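You operate a simulated robot arm through the tools that you are given. There is no shell and no other tool. Be economical: measure what you need, move in short steps, check, and stop when the job is done.

Carry out the task below with a simulated robot arm. There is one attempt and no reset: what you move stays moved.

Task
Shake the jar that the ticket names in the shaker.
Fine: press start once; open the clamp again and stand the jar on the brown mat. Set down upright: what you pick out.

It is judged by the outcome, as a careful person would: the job done as asked, and still so three seconds after it is handed in. It fails if anything else is knocked over, pushed out of place, dropped, spilled or broken.

Robot
A 7-joint arm with a two-finger parallel gripper, fixed in place. Base frame: the origin is at the foot of the arm, x ahead of it, y to its left, z up; the work surface is at about z = 800. Units: mm, degrees, N and s.
With the tool pointing down near the work surface it reaches from about 300 to 700 mm from the base axis. Its first joint turns from -66.0 to 66.0 degrees. Payload 1.57 kg.
Tool frame: the origin (TCP) lies between the finger pads and is the grasp point; the fingertips stand 30 mm ahead of it; z points along the fingers, y is the line along which they close. The gripper opens to 110 mm. The fingers are 24 mm wide and 12 mm thick; the gripper's body (48 by 112 mm) begins 78 mm behind the TCP.
Orientation is that of the tool frame in the base frame, as a unit quaternion [w, x, y, z]. With the fingers straight down and closing along the base's y, the tool's x points along the base's -x, its y along +y and its z along -z.

Tools
- The arm moves only by the tool move_arm. Its argument "rows" is one flat list of numbers, 7 for each row, row after row: the shift along the base's x, y, z in mm, then the turn, a rotation vector about the base's x, y, z in degrees, then the closure in counts, from 0 (fully open) to 255 (shut). In form: [tx, ty, tz, ax, ay, az, gripper, tx, ty, tz, ax, ay, az, gripper, ...]. A call has 1 to 20 rows; each row is the pose to reach, as a shift and turn from the pose commanded when the call began. Each row takes 0.2 s and may step no farther than 50 mm and 8.6 degrees from the row before; otherwise, or with a gripper value out of range, the whole call is refused. A pose out of reach is approached as far as the arm can. The call stops where the force on the tool passes 40 N (or 10 N more than at its start, if that is more) or the arm is blocked; 0.2 s more then pass. The fingers move at their own pace (about 108 mm/s each) and stop on an object; they squeeze with about 22 N. The grip force told is the motor's: it shows also when the fingers shut on nothing. Time passes only in rows, and 0.2 s behind the last, so rows that repeat a pose let the fingers close. It gives the time, the measured TCP pose, the force on the tool (base axes), the opening and the grip force at its end, in the units of the frame above (readings bear some noise), with the torque about the TCP (base axes, N m) and any sound that the robot's microphone picked up.
- Cameras (640 x 400 px; columns grow to the right, rows downward): "scene" is fixed at [158.9, -392.7, 1409.3]; the picture's right is [0.86, -0.52, 0.00], its down [-0.26, -0.44, -0.86] and it looks along [0.44, 0.74, -0.51] (base axes); focal length 340 px, centre (320, 200). "wrist" rides on the gripper at [70, 16, -141] in the tool frame; the picture's right is [-0.23, 0.97, 0.00], its down [-0.86, -0.20, -0.48] and it looks along [-0.47, -0.11, 0.88] (tool axes); focal length 222 px, centre (320, 200). There is no depth. A picture from a camera that has moved, and an enlarged one, comes with that camera's place and axes in the base frame and with its lens. The place of the scene camera against the robot may be out by one fixed shift of up to 12 mm in any direction.
- snapshot(camera): a new picture of that camera. It takes no simulated time.
- enlarge(camera, box): a new picture of the part [left, top, right, bottom] of that camera's present view, enlarged. It takes no simulated time.
- hand_in(): hands the job in; it is judged then, once.

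Work in short steps. Places have to be worked out from the pictures, the camera data and where the tool is seen: move nearer, look again, correct. Check each grasp and each placing, and mend what went wrong. You have 120 turns and 76 pictures in all, those below and enlarged ones among them. Open the gripper and draw the arm clear of the work before you hand the job in, unless the task says otherwise; then end with one line.

The tools are called after ">>>" as a command line: name --argument value ..., lists and objects as JSON in quotes. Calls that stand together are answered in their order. move_arm: Moves the arm, as the interface text tells. Its arguments: {"type":"object","properties":{"rows":{"type":"array"}},"required":["rows"]} The other tools are called the same way: snapshot (camera) takes a picture; enlarge (camera, box) takes an enlarged picture of a part of a camera's view; hand_in () hands the job in.

At the start:

```text
time_s: 0.0
ee_pos: [410.0, 52.0, 1188.9]
ee_rot: [0.0, 0.0, 1.0, 0.0]
wrist_force: [1.6, 0.1, -0.2]
wrist_torque: [-0.03, -0.01, 0.03]
gripper_width: 110.0
finger_force: 0.2
```

scene: 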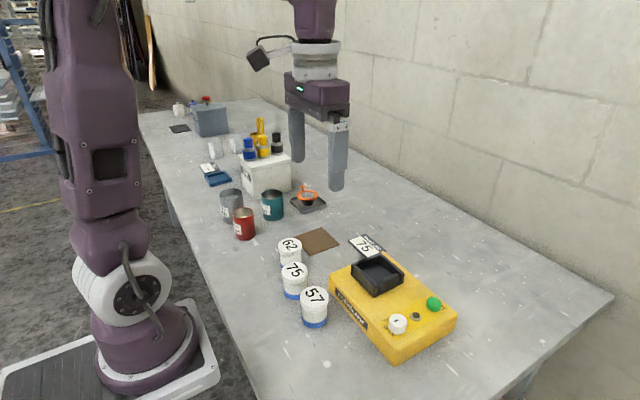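
wrist: 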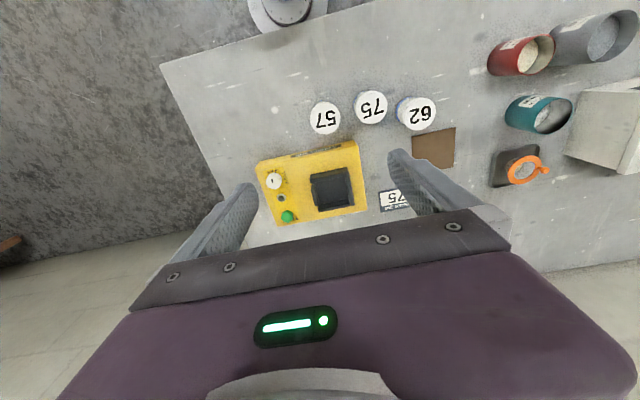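

The ticket seems to read 75, and three jars are marked 62, 75 and 57. I'll enlarge the shaker, ticket and jars to check.

>>> enlarge --camera "scene" --box '[260, 220, 470, 370]'

>>> enlarge --camera "wrist" --box '[240, 80, 480, 230]'

```text
2.67 times, centred on (365, 295) of scene
camera zoom: at [158.9, -392.7, 1409.3], right [0.86, -0.52, 0.0], down [-0.26, -0.44, -0.86], along [0.44, 0.74, -0.51], focal length 906 px, centre (200, -53)
```

zoom: 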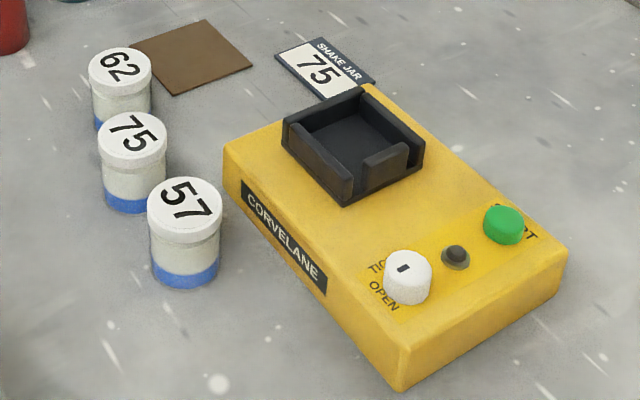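

```text
2.67 times, centred on (360, 155) of wrist
camera zoom: at [340.2, 68.8, 1329.1], right [0.23, 0.97, 0.0], down [0.86, -0.2, 0.48], along [0.47, -0.11, -0.88], focal length 592 px, centre (213, 320)
```

zoom: 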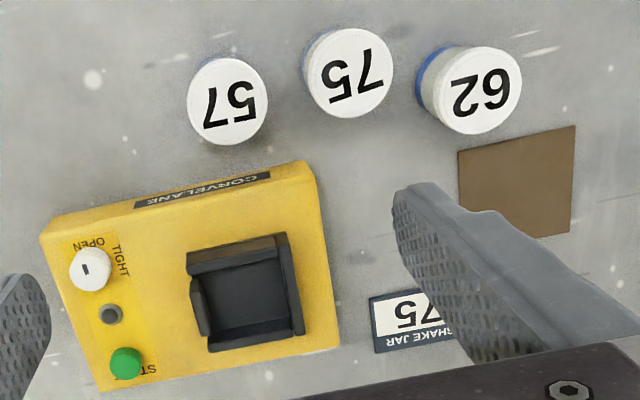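

Ticket says 75. The shaker has a knob (OPEN/TIGHT), a lamp and a green start button. I'll go lower for a closer look at it.

>>> move_arm --rows '[10, 5, -45, 0, 0, 0, 0, 20, 10, -90, 0, 0, 0, 0, 30, 20, -135, 0, 0, 0, 0, 30, 20, -135, 0, 0, 0, 0]'

>>> snapshot --camera "wrist"

>>> enlarge --camera "scene" --box '[325, 240, 465, 365]'

```text
time_s: 1.0
ee_pos: [440.2, 71.7, 1052.7]
ee_rot: [0.0, 0.001, 1.0, -0.001]
wrist_force: [-1.2, 0.3, 0.3]
wrist_torque: [-0.02, 0.0, 0.0]
gripper_width: 110.0
finger_force: 0.0
```

```text
71 pictures are left
camera wrist: at [370.3, 89.0, 1193.4], right [0.23, 0.97, 0.0], down [0.86, -0.2, 0.48], along [0.47, -0.11, -0.88], focal length 222 px, centre (320, 200)
```

wrist: 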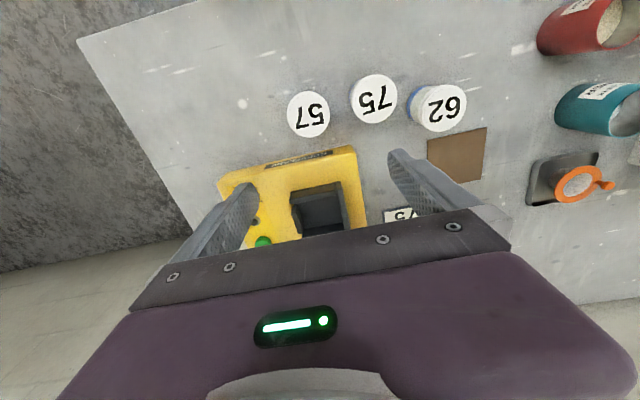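

```text
3.20 times, centred on (395, 302) of scene
camera zoom: at [158.9, -392.7, 1409.3], right [0.86, -0.52, 0.0], down [-0.26, -0.44, -0.86], along [0.44, 0.74, -0.51], focal length 1087 px, centre (80, -128)
```

zoom: 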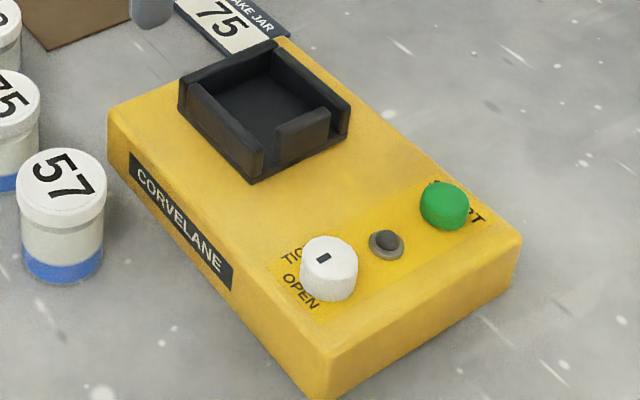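

The fingers hide the shaker from here. I'll move ahead so the camera sits right over it.

>>> move_arm --rows '[45, -8, 0, 0, 0, 0, 0, 90, -16, 0, 0, 0, 0, 0, 135, -22, 0, 0, 0, 0, 0, 150, -22, 0, 0, 0, 0, 0, 150, -22, 0, 0, 0, 0, 0]'

>>> enlarge --camera "wrist" --box '[180, 0, 500, 200]'

```text
time_s: 2.2
ee_pos: [589.9, 50.1, 1053.2]
ee_rot: [0.0, 0.0, 1.0, 0.0]
wrist_force: [0.4, -0.2, 1.5]
wrist_torque: [-0.02, -0.01, 0.03]
gripper_width: 109.9
finger_force: 0.1
```

```text
2.00 times, centred on (340, 100) of wrist
camera zoom: at [520.1, 66.9, 1194.2], right [0.23, 0.97, 0.0], down [0.86, -0.2, 0.48], along [0.47, -0.11, -0.88], focal length 444 px, centre (280, 400)
```

zoom: 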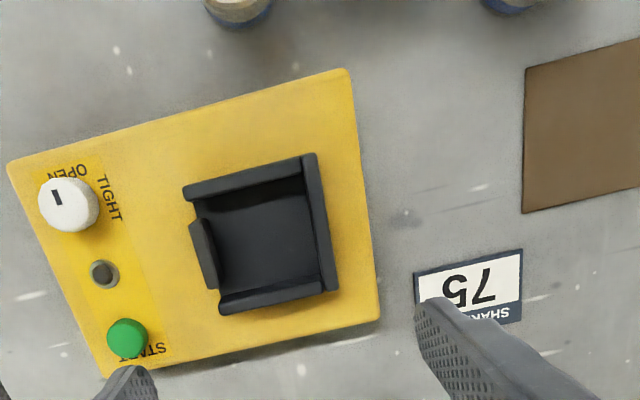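

From overhead the shaker is square to the base: the holder is centred near (568, 44), the knob near (514, -76), the button near (614, -78) and the mat near (555, 298). I'll zoom in on the knob to read its mark.

>>> enlarge --camera "wrist" --box '[180, 70, 276, 190]'

```text
3.33 times, centred on (228, 130) of wrist
camera zoom: at [520.1, 66.9, 1194.2], right [0.23, 0.97, 0.0], down [0.86, -0.2, 0.48], along [0.47, -0.11, -0.88], focal length 740 px, centre (627, 433)
```

zoom: 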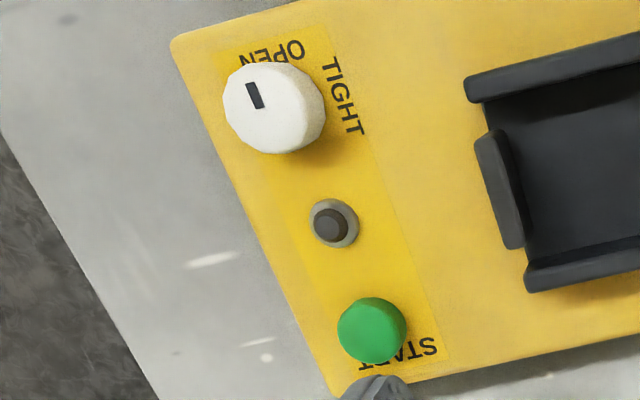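

The knob's mark points to OPEN, and TIGHT is a quarter-turn clockwise from above. Next I'll turn the gripper 90° and bring the camera over jar 75, so the fingers can straddle it along x, clear of its neighbours.

>>> move_arm --rows '[-15, 15.6, 0, 0, 0, 8.18, 0, -30, 31.2, 0, 0, 0, 16.36, 0, -45, 46.8, 0, 0, 0, 24.55, 0, -60, 62.4, 0, 0, 0, 32.73, 0, -75, 78, 0, 0, 0, 40.91, 0, -90, 93.6, 0, 0, 0, 49.09, 0, -105, 109.2, 0, 0, 0, 57.27, 0, -120, 124.8, 0, 0, 0, 65.45, 0, -135, 140.4, 0, 0, 0, 73.64, 0, -150, 156, 0, 0, 0, 81.82, 0, -165, 172, 0, 0, 0, 90, 0, -165, 172, 0, 0, 0, 90, 0]'

>>> snapshot --camera "wrist"

```text
time_s: 4.8
ee_pos: [424.7, 222.5, 1053.9]
ee_rot: [0.001, 0.708, -0.706, 0.0]
wrist_force: [0.6, -0.4, 0.4]
wrist_torque: [-0.01, 0.01, -0.03]
gripper_width: 109.9
finger_force: 0.1
```

```text
67 pictures are left
camera wrist: at [408.7, 153.4, 1194.4], right [-0.97, 0.23, 0.0], down [0.2, 0.86, 0.48], along [0.11, 0.47, -0.88], focal length 222 px, centre (320, 200)
```

wrist: 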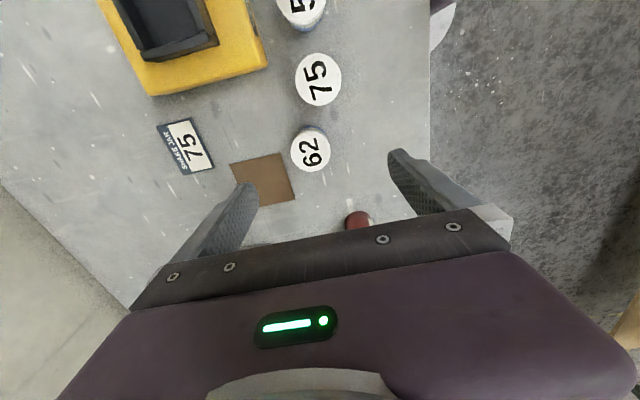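

Jar 75's top centre works out at about (413, 154), seen from almost straight above. I'll move over it, narrow the fingers a little and descend around it.

>>> move_arm --rows '[-6, -35, 0, 0, 0, 0, 40, -11.7, -68.5, -20, 0, 0, 0, 40, -11.7, -68.5, -65, 0, 0, 0, 40, -11.7, -68.5, -105, 0, 0, 0, 40, -11.7, -68.5, -105, 0, 0, 0, 40]'

>>> snapshot --camera "wrist"

>>> snapshot --camera "scene"

```text
time_s: 6.0
ee_pos: [414.0, 153.2, 949.5]
ee_rot: [0.0, -0.707, 0.707, -0.001]
wrist_force: [-0.2, 0.3, -0.2]
wrist_torque: [0.01, 0.01, 0.0]
gripper_width: 92.7
finger_force: 0.0
```

```text
66 pictures are left
camera wrist: at [396.8, 84.5, 1089.5], right [-0.97, 0.23, 0.0], down [0.2, 0.85, 0.48], along [0.11, 0.47, -0.88], focal length 222 px, centre (320, 200)
```

wrist: 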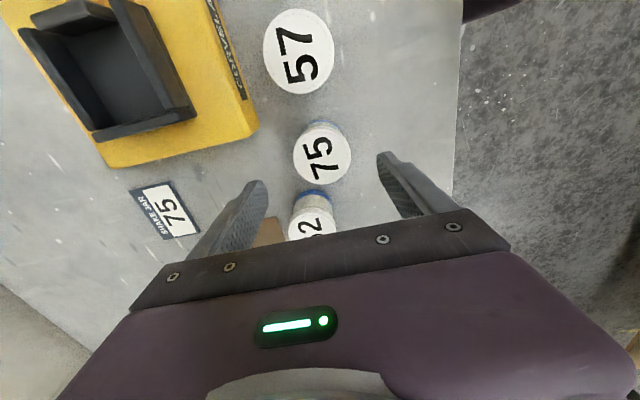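

```text
65 pictures are left
```

scene: 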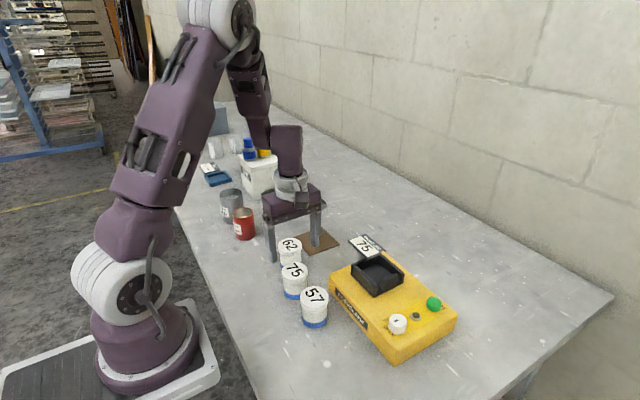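

The view agrees: the jar is at about (411.5, 153). I'll descend until the TCP is around z 868.

>>> move_arm --rows '[-2, 0, -30, 0, 0, 0, 40, -2, 0, -60, 0, 0, 0, 40, -2, 0, -81, 0, 0, 0, 40, -2, 0, -81, 0, 0, 0, 40]'

>>> enlarge --camera "scene" --box '[230, 200, 390, 340]'

>>> snapshot --camera "wrist"

```text
time_s: 7.0
ee_pos: [410.9, 153.9, 869.2]
ee_rot: [0.0, -0.707, 0.707, 0.0]
wrist_force: [-0.3, 0.8, 0.5]
wrist_torque: [0.0, -0.01, -0.01]
gripper_width: 92.7
finger_force: 0.1
```

```text
2.86 times, centred on (310, 270) of scene
camera zoom: at [158.9, -392.7, 1409.3], right [0.86, -0.52, 0.0], down [-0.26, -0.44, -0.86], along [0.44, 0.74, -0.51], focal length 971 px, centre (349, 0)
```

zoom: 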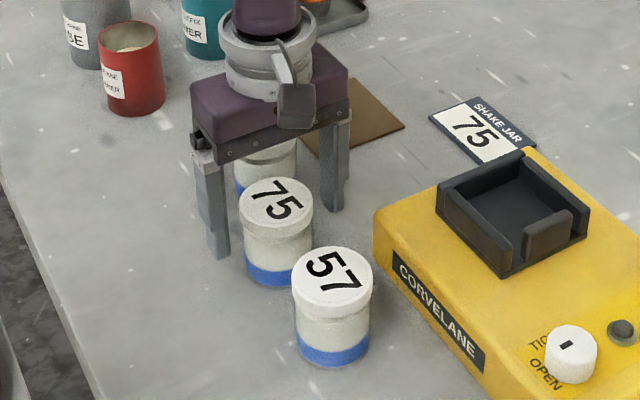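

```text
63 pictures are left
camera wrist: at [394.9, 84.9, 1008.4], right [-0.97, 0.23, 0.0], down [0.2, 0.86, 0.48], along [0.11, 0.47, -0.88], focal length 222 px, centre (320, 200)
```

wrist: 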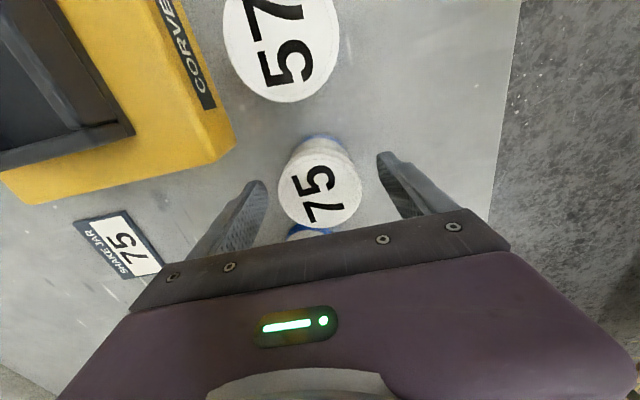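

The jar's top appears to be nearer z 863, with its centre at about (411, 152). I'll lower 5 mm more and close on it.

>>> move_arm --rows '[0, -1.5, -5, 0, 0, 0, 40, 0, -1.5, -5, 0, 0, 0, 90, 0, -1.5, -5, 0, 0, 0, 150, 0, -1.5, -5, 0, 0, 0, 200, 0, -1.5, -5, 0, 0, 0, 200]'

>>> snapshot --camera "wrist"

```text
time_s: 8.2
ee_pos: [411.6, 151.8, 863.3]
ee_rot: [0.0, -0.707, 0.707, -0.001]
wrist_force: [-0.2, 0.1, -0.1]
wrist_torque: [0.01, -0.02, 0.02]
gripper_width: 59.2
finger_force: 22.1
```

```text
62 pictures are left
camera wrist: at [395.1, 83.2, 1003.6], right [-0.97, 0.23, 0.0], down [0.2, 0.86, 0.48], along [0.11, 0.47, -0.88], focal length 222 px, centre (320, 200)
```

wrist: 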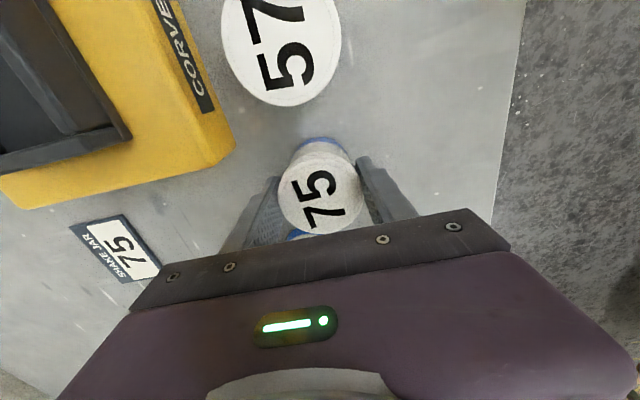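

The jar is held (opening 59.2 mm, 22 N). I'll lift it straight up.

>>> move_arm --rows '[0, 0, 15, 0, 0, 0, 200, 0, 0, 45, 0, 0, 0, 200, 0, 0, 85, 0, 0, 0, 200, 0, 0, 120, 0, 0, 0, 200, 0, 0, 120, 0, 0, 0, 200]'

>>> snapshot --camera "scene"

>>> snapshot --camera "wrist"

```text
time_s: 9.4
ee_pos: [411.2, 152.4, 981.6]
ee_rot: [0.0, 0.707, -0.707, 0.0]
wrist_force: [0.2, -0.4, -1.6]
wrist_torque: [-0.04, -0.03, -0.01]
gripper_width: 59.0
finger_force: 22.2
```

```text
61 pictures are left
```

scene: 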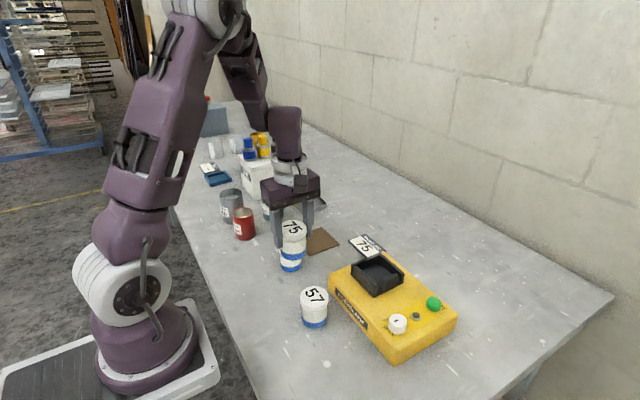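

```text
60 pictures are left
camera wrist: at [395.2, 83.8, 1123.6], right [-0.97, 0.23, 0.0], down [0.2, 0.86, 0.48], along [0.11, 0.47, -0.88], focal length 222 px, centre (320, 200)
```

wrist: 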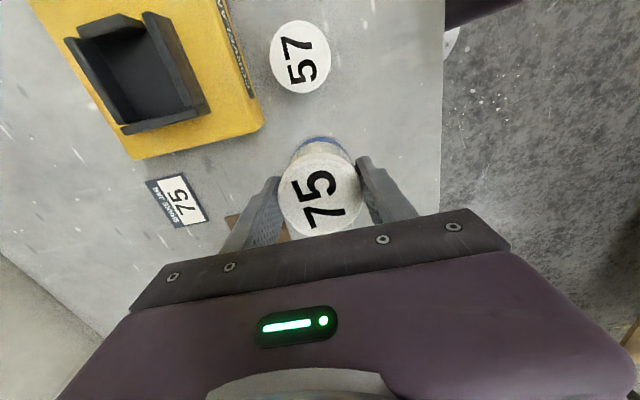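

The jar came up cleanly. I'll carry it across to just behind the holder (+y side), so the camera looks down into the holder before I place it.

>>> move_arm --rows '[40, -10, 0, 0, 0, 0, 200, 80, -20, 0, 0, 0, 0, 200, 120, -32, 0, 0, 0, 0, 200, 157, -42, 0, 0, 0, 0, 200, 157, -42, 0, 0, 0, 0, 200]'

>>> snapshot --camera "wrist"

```text
time_s: 10.6
ee_pos: [569.1, 109.9, 982.1]
ee_rot: [0.0, -0.707, 0.707, 0.0]
wrist_force: [0.1, 0.4, -1.9]
wrist_torque: [0.0, 0.02, -0.02]
gripper_width: 59.1
finger_force: 21.3
```

```text
59 pictures are left
camera wrist: at [551.4, 40.5, 1122.2], right [-0.97, 0.23, 0.0], down [0.2, 0.86, 0.48], along [0.11, 0.47, -0.88], focal length 222 px, centre (320, 200)
```

wrist: 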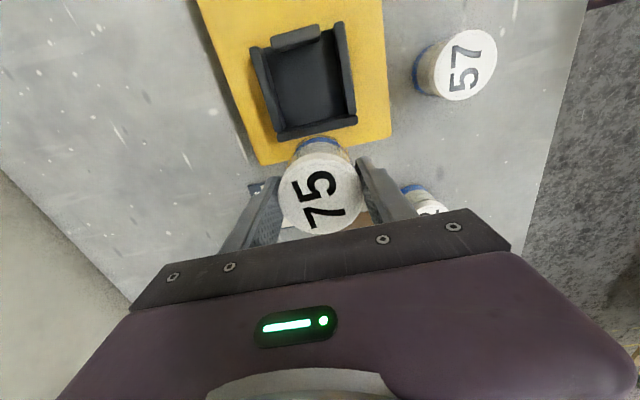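

>>> enlarge --camera "wrist" --box '[220, 10, 400, 160]'

```text
2.67 times, centred on (310, 85) of wrist
camera zoom: at [551.4, 40.5, 1122.2], right [-0.97, 0.23, 0.0], down [0.2, 0.86, 0.48], along [0.11, 0.47, -0.88], focal length 592 px, centre (347, 507)
```

zoom: 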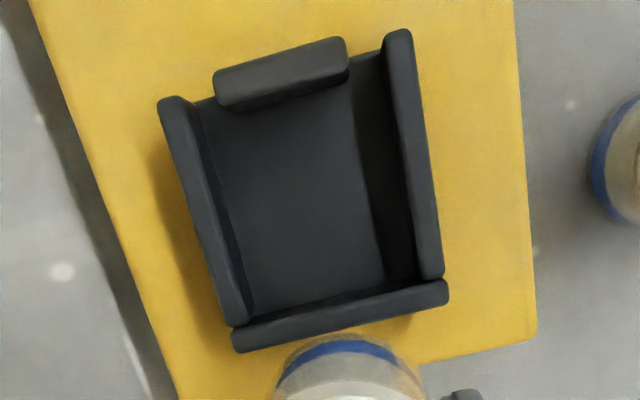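

Inside, the holder spans x 529–604 and y 8–83, centre about (566.5, 46), leaving roughly 8 mm around the jar. I'll centre over it and descend most of the way.

>>> move_arm --rows '[-0.5, -32, 0, 0, 0, 0, 200, -1, -63.5, 0, 0, 0, 0, 200, -1, -63.5, 0, 0, 0, 0, 200, -1, -63.5, -25, 0, 0, 0, 200, -1, -63.5, -45, 0, 0, 0, 200, -1, -63.5, -45, 0, 0, 0, 200]'

>>> snapshot --camera "wrist"

>>> enlarge --camera "scene" --box '[310, 200, 470, 340]'

```text
time_s: 12.0
ee_pos: [566.8, 45.9, 937.1]
ee_rot: [0.0, -0.707, 0.708, 0.0]
wrist_force: [0.9, 0.2, -2.3]
wrist_torque: [0.01, -0.06, -0.01]
gripper_width: 58.9
finger_force: 22.2
```

```text
57 pictures are left
camera wrist: at [550.7, -22.9, 1078.0], right [-0.97, 0.23, 0.0], down [0.2, 0.85, 0.48], along [0.11, 0.47, -0.88], focal length 222 px, centre (320, 200)
```

wrist: 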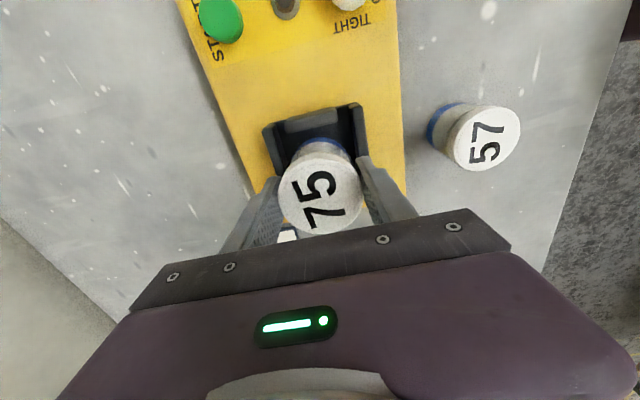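

```text
2.86 times, centred on (390, 270) of scene
camera zoom: at [158.9, -392.7, 1409.3], right [0.86, -0.52, 0.0], down [-0.26, -0.44, -0.86], along [0.44, 0.74, -0.51], focal length 971 px, centre (120, 0)
```

zoom: 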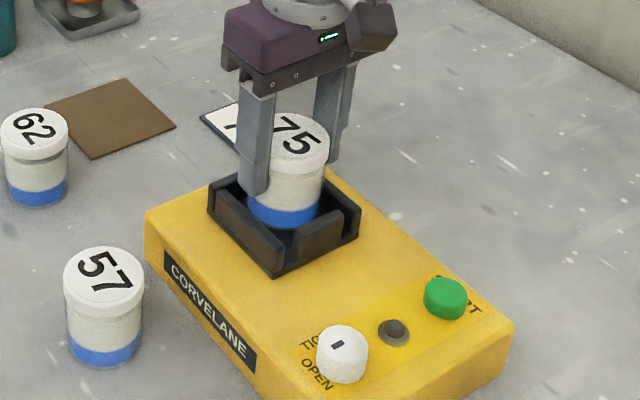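

Lined up well. Now I'll lower in small steps and watch for contact.

>>> move_arm --rows '[0, 0, -6, 0, 0, 0, 200, 0, 0, -12, 0, 0, 0, 200, 0, 0, -16, 0, 0, 0, 200, 0, 0, -20, 0, 0, 0, 200, 0, 0, -22, 0, 0, 0, 200, 0, 0, -22, 0, 0, 0, 200]'

>>> enlarge --camera "scene" --box '[330, 200, 440, 300]'

```text
time_s: 13.2
ee_pos: [568.6, 45.4, 919.0]
ee_rot: [0.0, -0.707, 0.707, -0.002]
wrist_force: [-1.0, -0.5, 7.6]
wrist_torque: [0.0, 0.39, -0.01]
gripper_width: 59.0
finger_force: 22.6
stopped in row 6: the force on the tool passed its limit at 44 N (the readings are from after the stop); the commanded pose is now the measured one
```

```text
4.00 times, centred on (385, 250) of scene
camera zoom: at [158.8, -392.7, 1409.3], right [0.86, -0.52, 0.0], down [-0.26, -0.44, -0.86], along [0.44, 0.74, -0.51], focal length 1359 px, centre (60, 0)
```

zoom: 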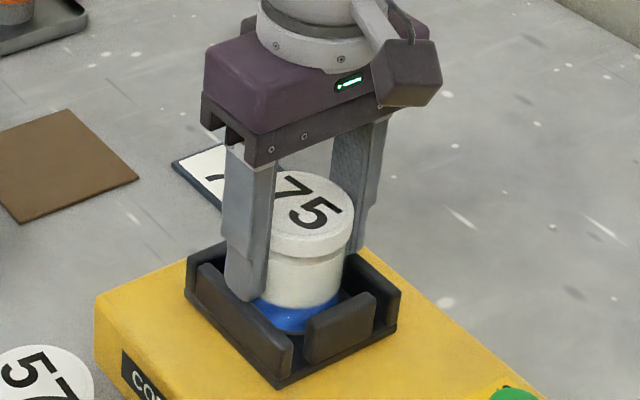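

The tool stopped at 44 N with the TCP at z 919. I need to know whether the jar touched the floor or a finger touched a wall, so I'll zoom in.

>>> enlarge --camera "scene" --box '[365, 240, 435, 300]'

>>> snapshot --camera "wrist"

```text
6.67 times, centred on (400, 270) of scene
camera zoom: at [158.8, -392.7, 1409.3], right [0.86, -0.52, 0.0], down [-0.26, -0.44, -0.86], along [0.44, 0.74, -0.51], focal length 2265 px, centre (-213, -267)
```

zoom: 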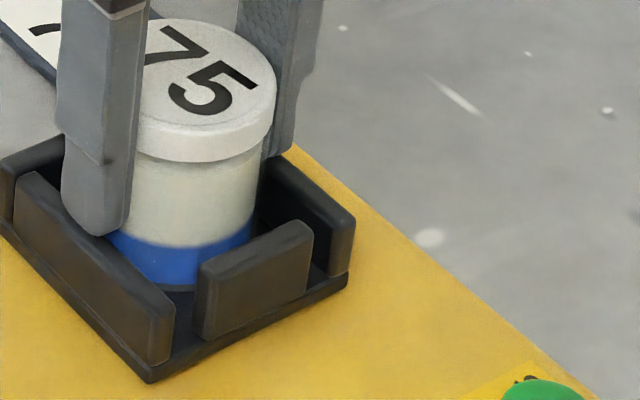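

```text
53 pictures are left
camera wrist: at [551.3, -22.6, 1059.0], right [-0.97, 0.23, 0.0], down [0.2, 0.86, 0.48], along [0.11, 0.46, -0.88], focal length 222 px, centre (320, 200)
```

wrist: 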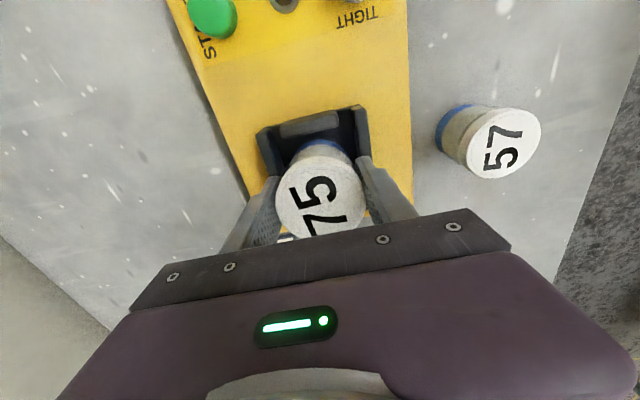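

The jar's blue foot is resting on the holder floor and the fingertips are above the walls. I'll open just enough, then rise.

>>> move_arm --rows '[0, 0, 0, 0, 0, 0, 120, 0, 0, 0, 0, 0, 0, 75, 0, 0, 0, 0, 0, 0, 75, 0, 0, 10, 0, 0, 0, 75, 0, 0, 40, 0, 0, 0, 75, 0, 0, 80, 0, 0, 0, 40, 0, 40, 110, 0, 0, 0, 0, 0, 40, 110, 0, 0, 0, 0]'

>>> snapshot --camera "wrist"

>>> enlarge --camera "scene" --box '[330, 220, 470, 360]'

```text
time_s: 15.0
ee_pos: [569.4, 86.1, 1029.6]
ee_rot: [-0.001, 0.707, -0.707, 0.002]
wrist_force: [-0.1, 0.1, -0.1]
wrist_torque: [0.0, 0.01, 0.0]
gripper_width: 110.1
finger_force: 0.1
```

```text
52 pictures are left
camera wrist: at [551.9, 17.0, 1168.1], right [-0.97, 0.23, 0.0], down [0.2, 0.86, 0.48], along [0.11, 0.47, -0.88], focal length 222 px, centre (320, 200)
```

wrist: 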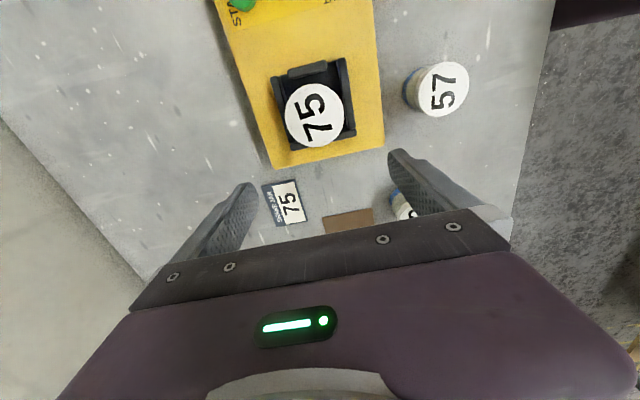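

```text
2.86 times, centred on (400, 290) of scene
camera zoom: at [158.9, -392.7, 1409.3], right [0.86, -0.52, 0.0], down [-0.26, -0.44, -0.86], along [0.44, 0.74, -0.51], focal length 971 px, centre (91, -57)
```

zoom: 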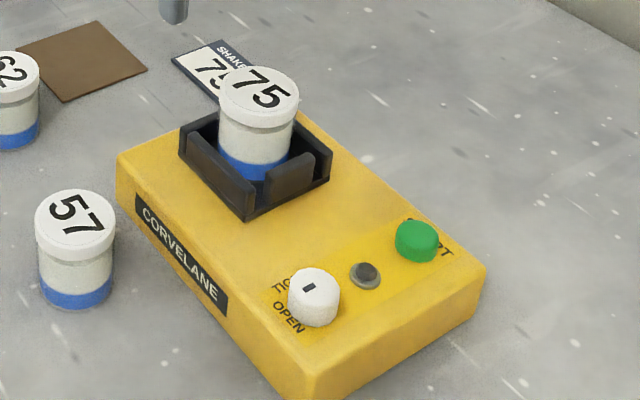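

The jar is standing upright in the holder. Next I'll place the camera over the knob to locate it.

>>> move_arm --rows '[-13, -32, 0, 0, 0, 0, 0, -26, -64, 0, 0, 0, 0, 0, -39, -95, 0, 0, 0, 0, 0, -39, -95, 0, 0, 0, 0, 0]'

>>> enlarge --camera "wrist" --box '[220, 20, 420, 160]'

```text
time_s: 16.0
ee_pos: [528.8, -10.4, 1028.0]
ee_rot: [-0.002, 0.707, -0.707, 0.001]
wrist_force: [0.5, -0.1, -0.5]
wrist_torque: [0.0, -0.01, 0.02]
gripper_width: 109.8
finger_force: 0.1
```

```text
2.86 times, centred on (320, 90) of wrist
camera zoom: at [512.1, -79.1, 1168.5], right [-0.97, 0.23, 0.0], down [0.2, 0.86, 0.48], along [0.11, 0.47, -0.88], focal length 635 px, centre (320, 514)
```

zoom: 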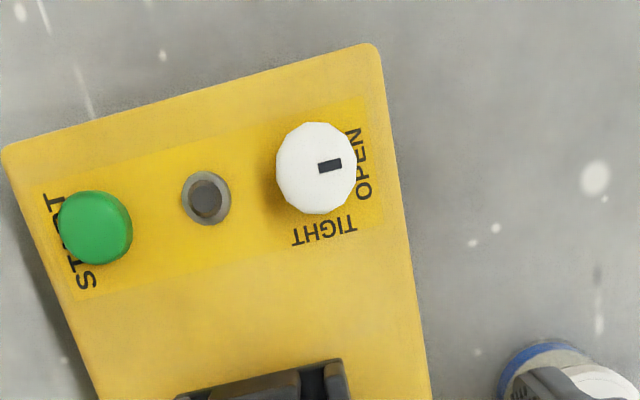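

The knob centre is at about (513, -79) and the button at about (613, -79). I'll move over the knob, narrow the fingers to 60 mm and lower around it.

>>> move_arm --rows '[-8, -35, 0, 0, 0, 0, 60, -16.6, -69.4, 0, 0, 0, 0, 116, -16.6, -69.4, -45, 0, 0, 0, 116, -16.6, -69.4, -90, 0, 0, 0, 116, -16.6, -69.4, -122, 0, 0, 0, 116, -16.6, -69.4, -122, 0, 0, 0, 116]'

>>> snapshot --camera "wrist"

>>> enlarge --camera "scene" --box '[330, 250, 470, 370]'

```text
time_s: 17.4
ee_pos: [513.0, -79.7, 905.7]
ee_rot: [-0.001, 0.708, -0.706, 0.001]
wrist_force: [0.0, 0.3, 0.1]
wrist_torque: [0.0, -0.02, 0.01]
gripper_width: 60.1
finger_force: 0.0
```

```text
49 pictures are left
camera wrist: at [495.9, -147.8, 1046.2], right [-0.97, 0.23, 0.0], down [0.2, 0.86, 0.48], along [0.11, 0.47, -0.88], focal length 222 px, centre (320, 200)
```

wrist: 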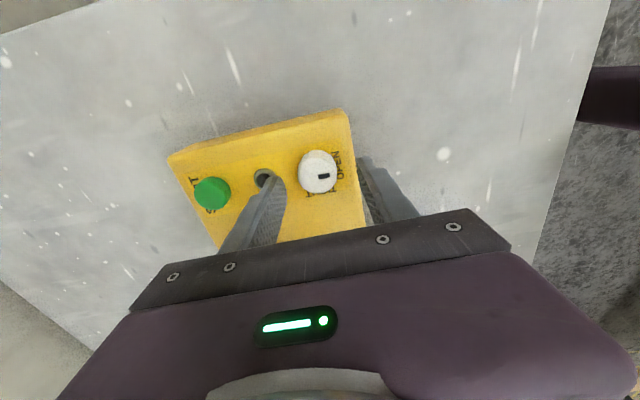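

```text
3.33 times, centred on (400, 310) of scene
camera zoom: at [158.9, -392.7, 1409.3], right [0.86, -0.52, 0.0], down [-0.26, -0.44, -0.86], along [0.44, 0.74, -0.51], focal length 1133 px, centre (53, -167)
```

zoom: 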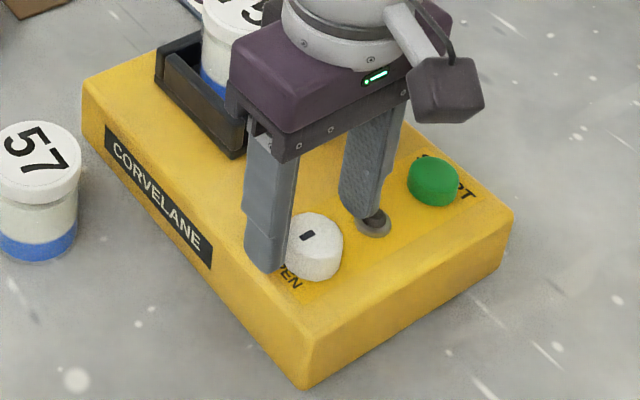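

Aligned. I'll narrow to 50 mm so the finger misses the lamp, lower further, and close on the knob.

>>> move_arm --rows '[0, -0.5, 0, 0, 0, 0, 139, 0, -0.5, -10, 0, 0, 0, 139, 0, -0.5, -20, 0, 0, 0, 139, 0, -0.5, -20, 0, 0, 0, 139]'

>>> enlarge --camera "scene" --box '[350, 270, 470, 360]'

```text
time_s: 18.4
ee_pos: [513.2, -78.7, 886.2]
ee_rot: [0.001, -0.707, 0.707, -0.002]
wrist_force: [0.1, 0.1, -0.1]
wrist_torque: [0.01, -0.01, 0.02]
gripper_width: 50.0
finger_force: 0.1
```

```text
4.44 times, centred on (410, 315) of scene
camera zoom: at [158.9, -392.7, 1409.3], right [0.86, -0.52, 0.0], down [-0.26, -0.44, -0.86], along [0.44, 0.74, -0.51], focal length 1510 px, centre (-80, -311)
```

zoom: 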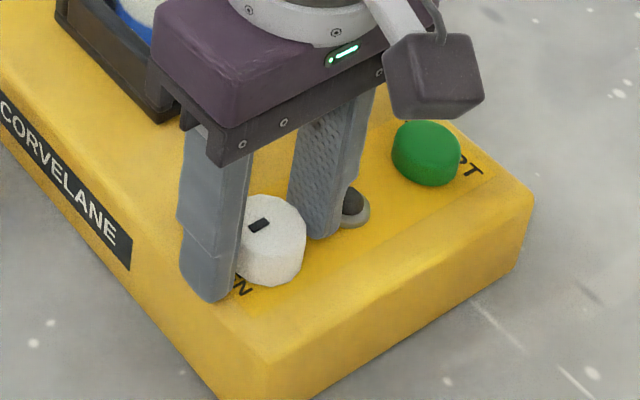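

The fingers straddle the knob just above the deck. Closing on it now.

>>> move_arm --rows '[0, 0, 0, 0, 0, 0, 170, 0, 0, 0, 0, 0, 0, 200, 0, 0, 0, 0, 0, 0, 220, 0, 0, 0, 0, 0, 0, 220]'

>>> snapshot --camera "wrist"

```text
time_s: 19.4
ee_pos: [515.0, -80.1, 886.3]
ee_rot: [-0.003, 0.708, -0.706, 0.003]
wrist_force: [22.2, -2.5, -8.1]
wrist_torque: [0.03, -0.74, 0.03]
gripper_width: 33.5
finger_force: 41.5
```

```text
46 pictures are left
camera wrist: at [497.3, -148.1, 1026.5], right [-0.97, 0.23, -0.01], down [0.2, 0.86, 0.48], along [0.11, 0.47, -0.88], focal length 222 px, centre (320, 200)
```

wrist: 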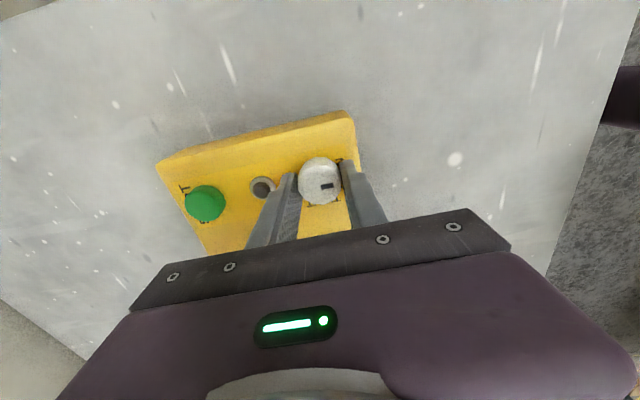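

Gripped at 33.5 mm, but 22 N along +x says the knob sits a few mm further in +x. I'll ease the tool that way.

>>> move_arm --rows '[1.5, 0, 0, 0, 0, 0, 220, 2.5, 0, 0, 0, 0, 0, 220, 2.5, 0, 0, 0, 0, 0, 220]'

```text
time_s: 20.2
ee_pos: [515.9, -79.2, 886.4]
ee_rot: [0.0, 0.707, -0.707, 0.0]
wrist_force: [7.9, -2.5, 12.5]
wrist_torque: [0.17, -0.06, 0.03]
gripper_width: 33.6
finger_force: 41.7
```

Side load is down to 8 N. I'll start turning clockwise, two steps first.

>>> move_arm --rows '[0.8, 0, 0, 0, 0, 0, 220, 0.8, 0, 0, 0, 0, -8, 220, 0.8, 0, 0, 0, 0, -16, 220, 0.8, 0, 0, 0, 0, -16, 220]'

>>> snapshot --camera "wrist"

```text
time_s: 21.2
ee_pos: [516.0, -79.2, 887.5]
ee_rot: [-0.001, -0.601, 0.799, 0.0]
wrist_force: [-2.4, -3.8, 17.1]
wrist_torque: [-0.36, 0.11, 0.0]
gripper_width: 33.6
finger_force: 41.9
```

```text
45 pictures are left
camera wrist: at [479.8, -140.5, 1026.7], right [-0.87, 0.49, 0.0], down [0.43, 0.77, 0.48], along [0.24, 0.42, -0.88], focal length 222 px, centre (320, 200)
```

wrist: 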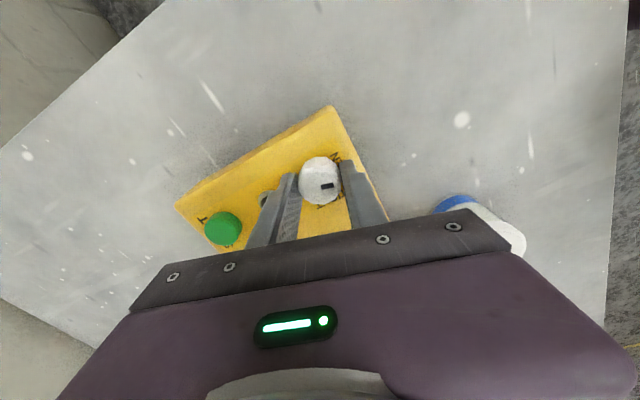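

The knob turns with the gripper. I'll continue the remaining 74°, easing up 1 mm to shed the vertical load.

>>> move_arm --rows '[0, 0, 1, 0, 0, -8, 220, 0, 0, 1, 0, 0, -16, 220, 0, 0, 1, 0, 0, -24, 220, 0, 0, 1, 0, 0, -32, 220, 0, 0, 1, 0, 0, -40, 220, 0, 0, 1, 0, 0, -48, 220, 0, 0, 1, 0, 0, -56, 220, 0, 0, 1, 0, 0, -64, 220, 0, 0, 1, 0, 0, -70, 220, 0, 0, 1, 0, 0, -74, 220, 0, 0, 1, 0, 0, -74, 220]'

>>> snapshot --camera "wrist"

>>> enlarge --camera "scene" --box '[320, 220, 470, 360]'

```text
time_s: 23.1
ee_pos: [516.3, -79.4, 887.4]
ee_rot: [-0.001, -0.077, 0.997, -0.002]
wrist_force: [3.9, -3.3, -7.1]
wrist_torque: [-0.25, 0.0, -0.04]
gripper_width: 33.5
finger_force: 41.3
stopped in row 9: the force on the tool passed its limit at 40 N (the readings are from after the stop); the commanded pose is now the measured one
```

```text
44 pictures are left
camera wrist: at [444.5, -72.9, 1026.8], right [0.08, 1.0, -0.01], down [0.88, -0.06, 0.48], along [0.48, -0.04, -0.88], focal length 222 px, centre (320, 200)
```

wrist: 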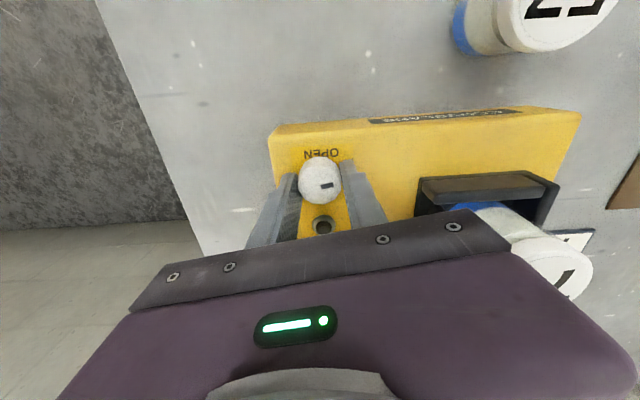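

```text
2.86 times, centred on (395, 290) of scene
camera zoom: at [159.1, -392.8, 1409.3], right [0.86, -0.52, 0.0], down [-0.26, -0.44, -0.86], along [0.44, 0.74, -0.51], focal length 971 px, centre (106, -57)
```

zoom: 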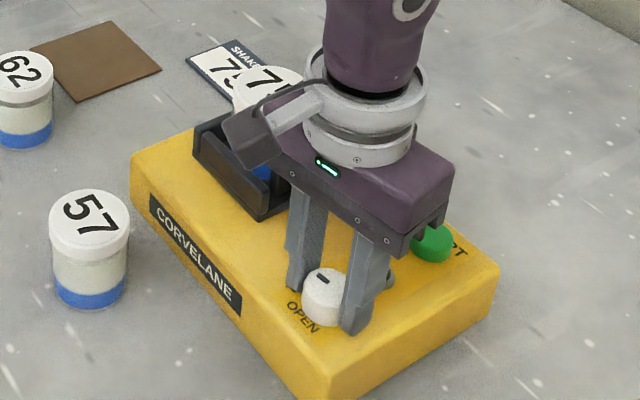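

It turned about 81° before the force limit stopped it, leaving about 9° to go. I'll try the rest gently.

>>> move_arm --rows '[0, 0, 0, 0, 0, -3, 220, 0, 0, 0, 0, 0, -6, 220, 0, 0, 0, 0, 0, -9, 220, 0, 0, 0, 0, 0, -9, 220]'

>>> enlarge --camera "wrist" --box '[250, 90, 410, 260]'

```text
time_s: 24.1
ee_pos: [516.9, -80.4, 887.3]
ee_rot: [-0.002, 0.002, 1.0, -0.002]
wrist_force: [6.8, -10.0, -17.0]
wrist_torque: [-0.37, -0.58, 0.22]
gripper_width: 33.8
finger_force: 40.9
```

```text
2.35 times, centred on (330, 175) of wrist
camera zoom: at [446.5, -61.9, 1026.9], right [0.23, 0.97, -0.01], down [0.86, -0.2, 0.48], along [0.46, -0.12, -0.88], focal length 523 px, centre (296, 259)
```

zoom: 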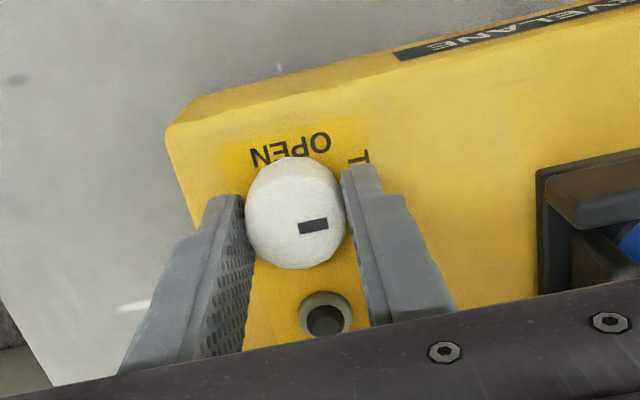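

The mark now points straight at TIGHT (+y), and the torque suggests it's at the stop. I'll release, rise and check the clamp.

>>> move_arm --rows '[0, 0, 0, 0, 0, 0, 160, 0, 0, 0, 0, 0, 0, 130, 0, 0, 0, 0, 0, 0, 130, 0, 0, 15, 0, 0, 0, 130, 0, 0, 50, 0, 0, 0, 130, 0, 0, 90, 0, 0, 0, 130, 0, 0, 90, 0, 0, 0, 130]'

>>> enlarge --camera "scene" --box '[325, 225, 475, 365]'

>>> snapshot --camera "wrist"

```text
time_s: 25.7
ee_pos: [514.0, -78.4, 977.1]
ee_rot: [-0.001, 0.002, 1.0, -0.002]
wrist_force: [1.0, 0.5, -0.8]
wrist_torque: [0.02, 0.04, 0.01]
gripper_width: 53.9
finger_force: 0.0
```

```text
2.86 times, centred on (400, 295) of scene
camera zoom: at [158.9, -392.7, 1409.3], right [0.86, -0.52, 0.0], down [-0.26, -0.44, -0.86], along [0.44, 0.74, -0.51], focal length 971 px, centre (91, -71)
```

zoom: 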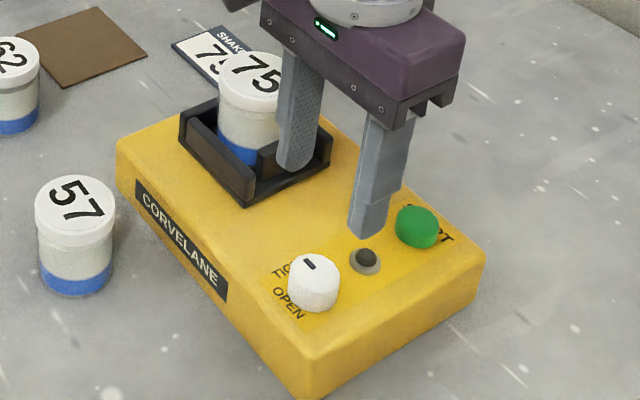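

```text
40 pictures are left
camera wrist: at [445.2, -61.7, 1117.1], right [0.23, 0.97, 0.0], down [0.86, -0.2, 0.48], along [0.46, -0.11, -0.88], focal length 222 px, centre (320, 200)
```

wrist: 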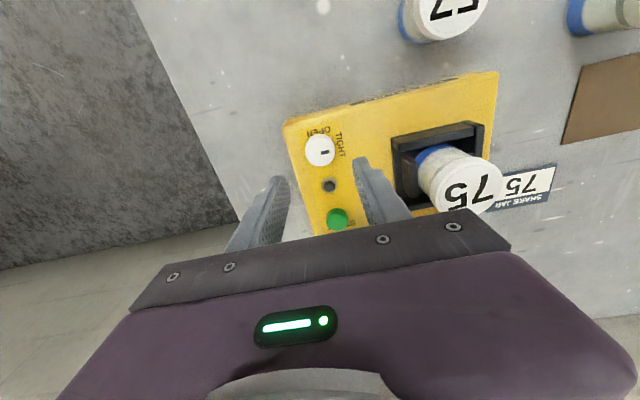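

The knob is at TIGHT and the jaw has moved in against the jar. I'll shut the fingers and move above the start button.

>>> move_arm --rows '[33, 0, 0, 0, 0, 0, 200, 66, 0, 0, 0, 0, 0, 255, 99, 0, 0, 0, 0, 0, 255, 99, 0, -30, 0, 0, 0, 255, 99, 0, -50, 0, 0, 0, 255, 99, 0, -50, 0, 0, 0, 255]'

>>> enlarge --camera "scene" --box '[340, 225, 490, 345]'

>>> enlarge --camera "wrist" --box '[220, 60, 460, 220]'

```text
time_s: 27.1
ee_pos: [614.3, -79.3, 926.9]
ee_rot: [-0.001, 0.001, 1.0, -0.002]
wrist_force: [-0.1, 0.2, 0.4]
wrist_torque: [-0.03, 0.0, 0.02]
gripper_width: 0.0
finger_force: 21.5
```

```text
3.33 times, centred on (415, 285) of scene
camera zoom: at [158.9, -392.7, 1409.3], right [0.86, -0.52, 0.0], down [-0.26, -0.44, -0.86], along [0.44, 0.74, -0.51], focal length 1133 px, centre (3, -83)
```

zoom: 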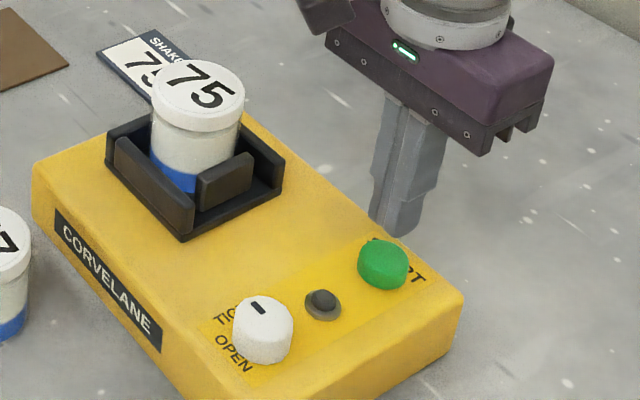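

```text
2.50 times, centred on (340, 140) of wrist
camera zoom: at [545.3, -61.5, 1066.9], right [0.23, 0.97, 0.0], down [0.86, -0.2, 0.48], along [0.46, -0.11, -0.88], focal length 555 px, centre (270, 350)
```

zoom: 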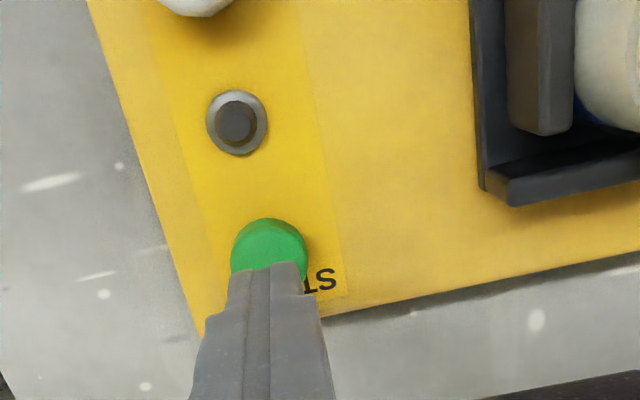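

The fingers are above the button; I judge its centre at about (612, -79). I'll press straight down in small steps.

>>> move_arm --rows '[-2, 0.5, -12, 0, 0, 0, 255, -2, 0.5, -22, 0, 0, 0, 255, -2, 0.5, -26, 0, 0, 0, 255, -2, 0.5, -28, 0, 0, 0, 255, -2, 0.5, -30, 0, 0, 0, 255, -2, 0.5, -32, 0, 0, 0, 255]'

```text
time_s: 28.5
ee_pos: [611.8, -77.8, 896.7]
ee_rot: [-0.001, 0.002, 1.0, -0.003]
wrist_force: [-3.8, 0.6, 12.9]
wrist_torque: [0.04, 0.08, -0.04]
gripper_width: 0.0
finger_force: 21.1
heard: click
```

I heard a click with 13 N on the tool. I'll look at the lamp before moving on.

>>> enlarge --camera "scene" --box '[340, 225, 490, 345]'

```text
3.33 times, centred on (415, 285) of scene
camera zoom: at [158.6, -392.6, 1409.4], right [0.86, -0.52, 0.0], down [-0.26, -0.44, -0.86], along [0.44, 0.74, -0.51], focal length 1133 px, centre (3, -83)
```

zoom: 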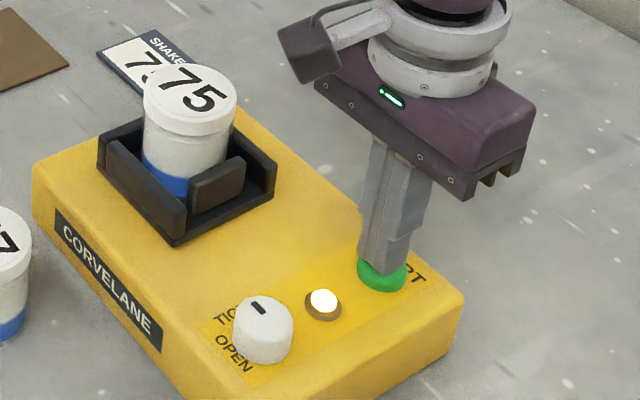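

Lamp is lit and the holder has begun moving, so it's running. I'll lift straight off the button and wait clear while it shakes.

>>> move_arm --rows '[0, 0, 10, 0, 0, 0, 255, 0, 0, 45, 0, 0, 0, 255, 0, 0, 90, 0, 0, 0, 255, 0, 0, 120, 0, 0, 0, 200, 0, 0, 120, 0, 0, 0, 116, 0, 0, 120, 0, 0, 0, 116, 0, 0, 120, 0, 0, 0, 116, 0, 0, 120, 0, 0, 0, 116, 0, 0, 120, 0, 0, 0, 116, 0, 0, 120, 0, 0, 0, 116, 0, 0, 120, 0, 0, 0, 116, 0, 0, 120, 0, 0, 0, 116]'

>>> enlarge --camera "scene" --box '[340, 225, 490, 345]'

```text
time_s: 31.1
ee_pos: [611.9, -79.6, 1014.2]
ee_rot: [-0.002, 0.002, 1.0, -0.002]
wrist_force: [-0.4, 0.0, -0.4]
wrist_torque: [-0.03, 0.02, -0.01]
gripper_width: 60.1
finger_force: 0.1
```

```text
3.33 times, centred on (415, 285) of scene
camera zoom: at [158.9, -392.7, 1409.3], right [0.86, -0.52, 0.0], down [-0.26, -0.44, -0.86], along [0.44, 0.74, -0.51], focal length 1133 px, centre (3, -83)
```

zoom: 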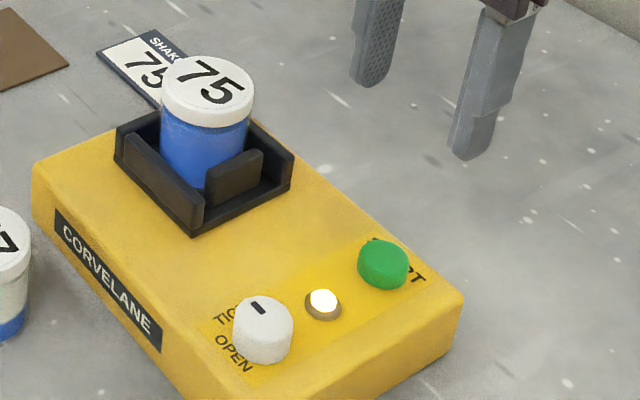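

The jar is turning blue and the lamp is still lit. I'll wait about 4 s.

>>> move_arm --rows '[0, 0, 0, 0, 0, 0, 116, 0, 0, 0, 0, 0, 0, 116, 0, 0, 0, 0, 0, 0, 116, 0, 0, 0, 0, 0, 0, 116, 0, 0, 0, 0, 0, 0, 116, 0, 0, 0, 0, 0, 0, 116, 0, 0, 0, 0, 0, 0, 116, 0, 0, 0, 0, 0, 0, 116, 0, 0, 0, 0, 0, 0, 116, 0, 0, 0, 0, 0, 0, 116, 0, 0, 0, 0, 0, 0, 116, 0, 0, 0, 0, 0, 0, 116, 0, 0, 0, 0, 0, 0, 116, 0, 0, 0, 0, 0, 0, 116, 0, 0, 0, 0, 0, 0, 116, 0, 0, 0, 0, 0, 0, 116, 0, 0, 0, 0, 0, 0, 116, 0, 0, 0, 0, 0, 0, 116, 0, 0, 0, 0, 0, 0, 116, 0, 0, 0, 0, 0, 0, 116]'

>>> enlarge --camera "scene" --box '[340, 225, 490, 345]'

```text
time_s: 35.3
ee_pos: [611.3, -78.1, 1015.0]
ee_rot: [0.0, 0.002, 1.0, -0.003]
wrist_force: [-0.3, -0.9, 0.3]
wrist_torque: [-0.01, 0.0, 0.01]
gripper_width: 59.9
finger_force: 0.0
```

```text
3.33 times, centred on (415, 285) of scene
camera zoom: at [158.9, -392.7, 1409.3], right [0.86, -0.52, 0.0], down [-0.26, -0.44, -0.86], along [0.44, 0.74, -0.51], focal length 1133 px, centre (3, -83)
```

zoom: 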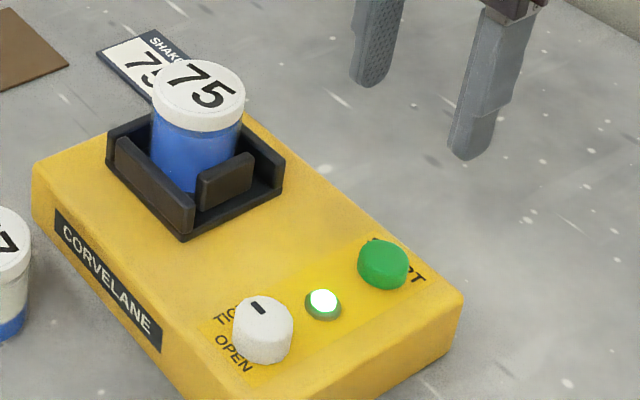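

The lamp is green and the holder is still: shaking is done. Back to the knob with fingers at 50 mm, this time closing along y.

>>> move_arm --rows '[-32, 0, 0, 0, 0, 0, 139, -64, 0, 0, 0, 0, 0, 139, -96, -0.5, 0, 0, 0, 0, 139, -96, -0.5, -45, 0, 0, 0, 139, -96, -0.5, -90, 0, 0, 0, 139, -96, -0.5, -110, 0, 0, 0, 139, -96, -0.5, -110, 0, 0, 0, 139]'

>>> enlarge --camera "wrist" --box '[240, 90, 420, 240]'

```text
time_s: 36.9
ee_pos: [518.9, -79.3, 906.2]
ee_rot: [-0.001, 0.002, 1.0, -0.002]
wrist_force: [0.1, -0.1, 0.4]
wrist_torque: [-0.01, 0.02, 0.01]
gripper_width: 49.9
finger_force: 0.0
```

```text
2.67 times, centred on (330, 165) of wrist
camera zoom: at [447.7, -61.1, 1045.1], right [0.23, 0.97, 0.0], down [0.86, -0.2, 0.48], along [0.46, -0.11, -0.88], focal length 592 px, centre (293, 293)
```

zoom: 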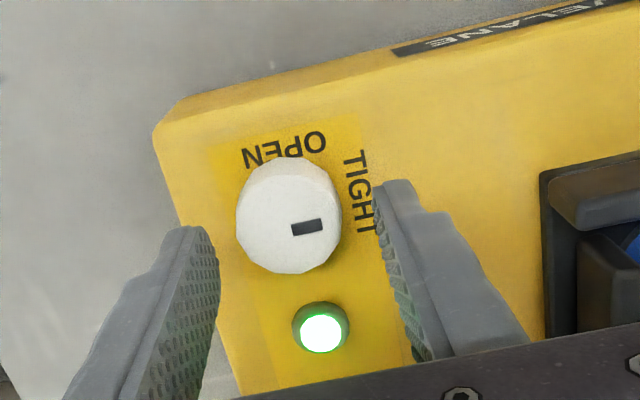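

The knob is at about (514.5, -78.5). I'll shift 2 mm, lower and close.

>>> move_arm --rows '[-2, 0, -10, 0, 0, 0, 139, -2, 0, -19, 0, 0, 0, 139, -2, 0, -19, 0, 0, 0, 170, -2, 0, -19, 0, 0, 0, 200, -2, 0, -19, 0, 0, 0, 220, -2, 0, -19, 0, 0, 0, 220]'

```text
time_s: 38.3
ee_pos: [514.3, -78.9, 885.3]
ee_rot: [-0.001, 0.002, 1.0, -0.003]
wrist_force: [1.1, -11.4, -9.3]
wrist_torque: [-0.4, -0.3, 0.02]
gripper_width: 33.5
finger_force: 41.7
```

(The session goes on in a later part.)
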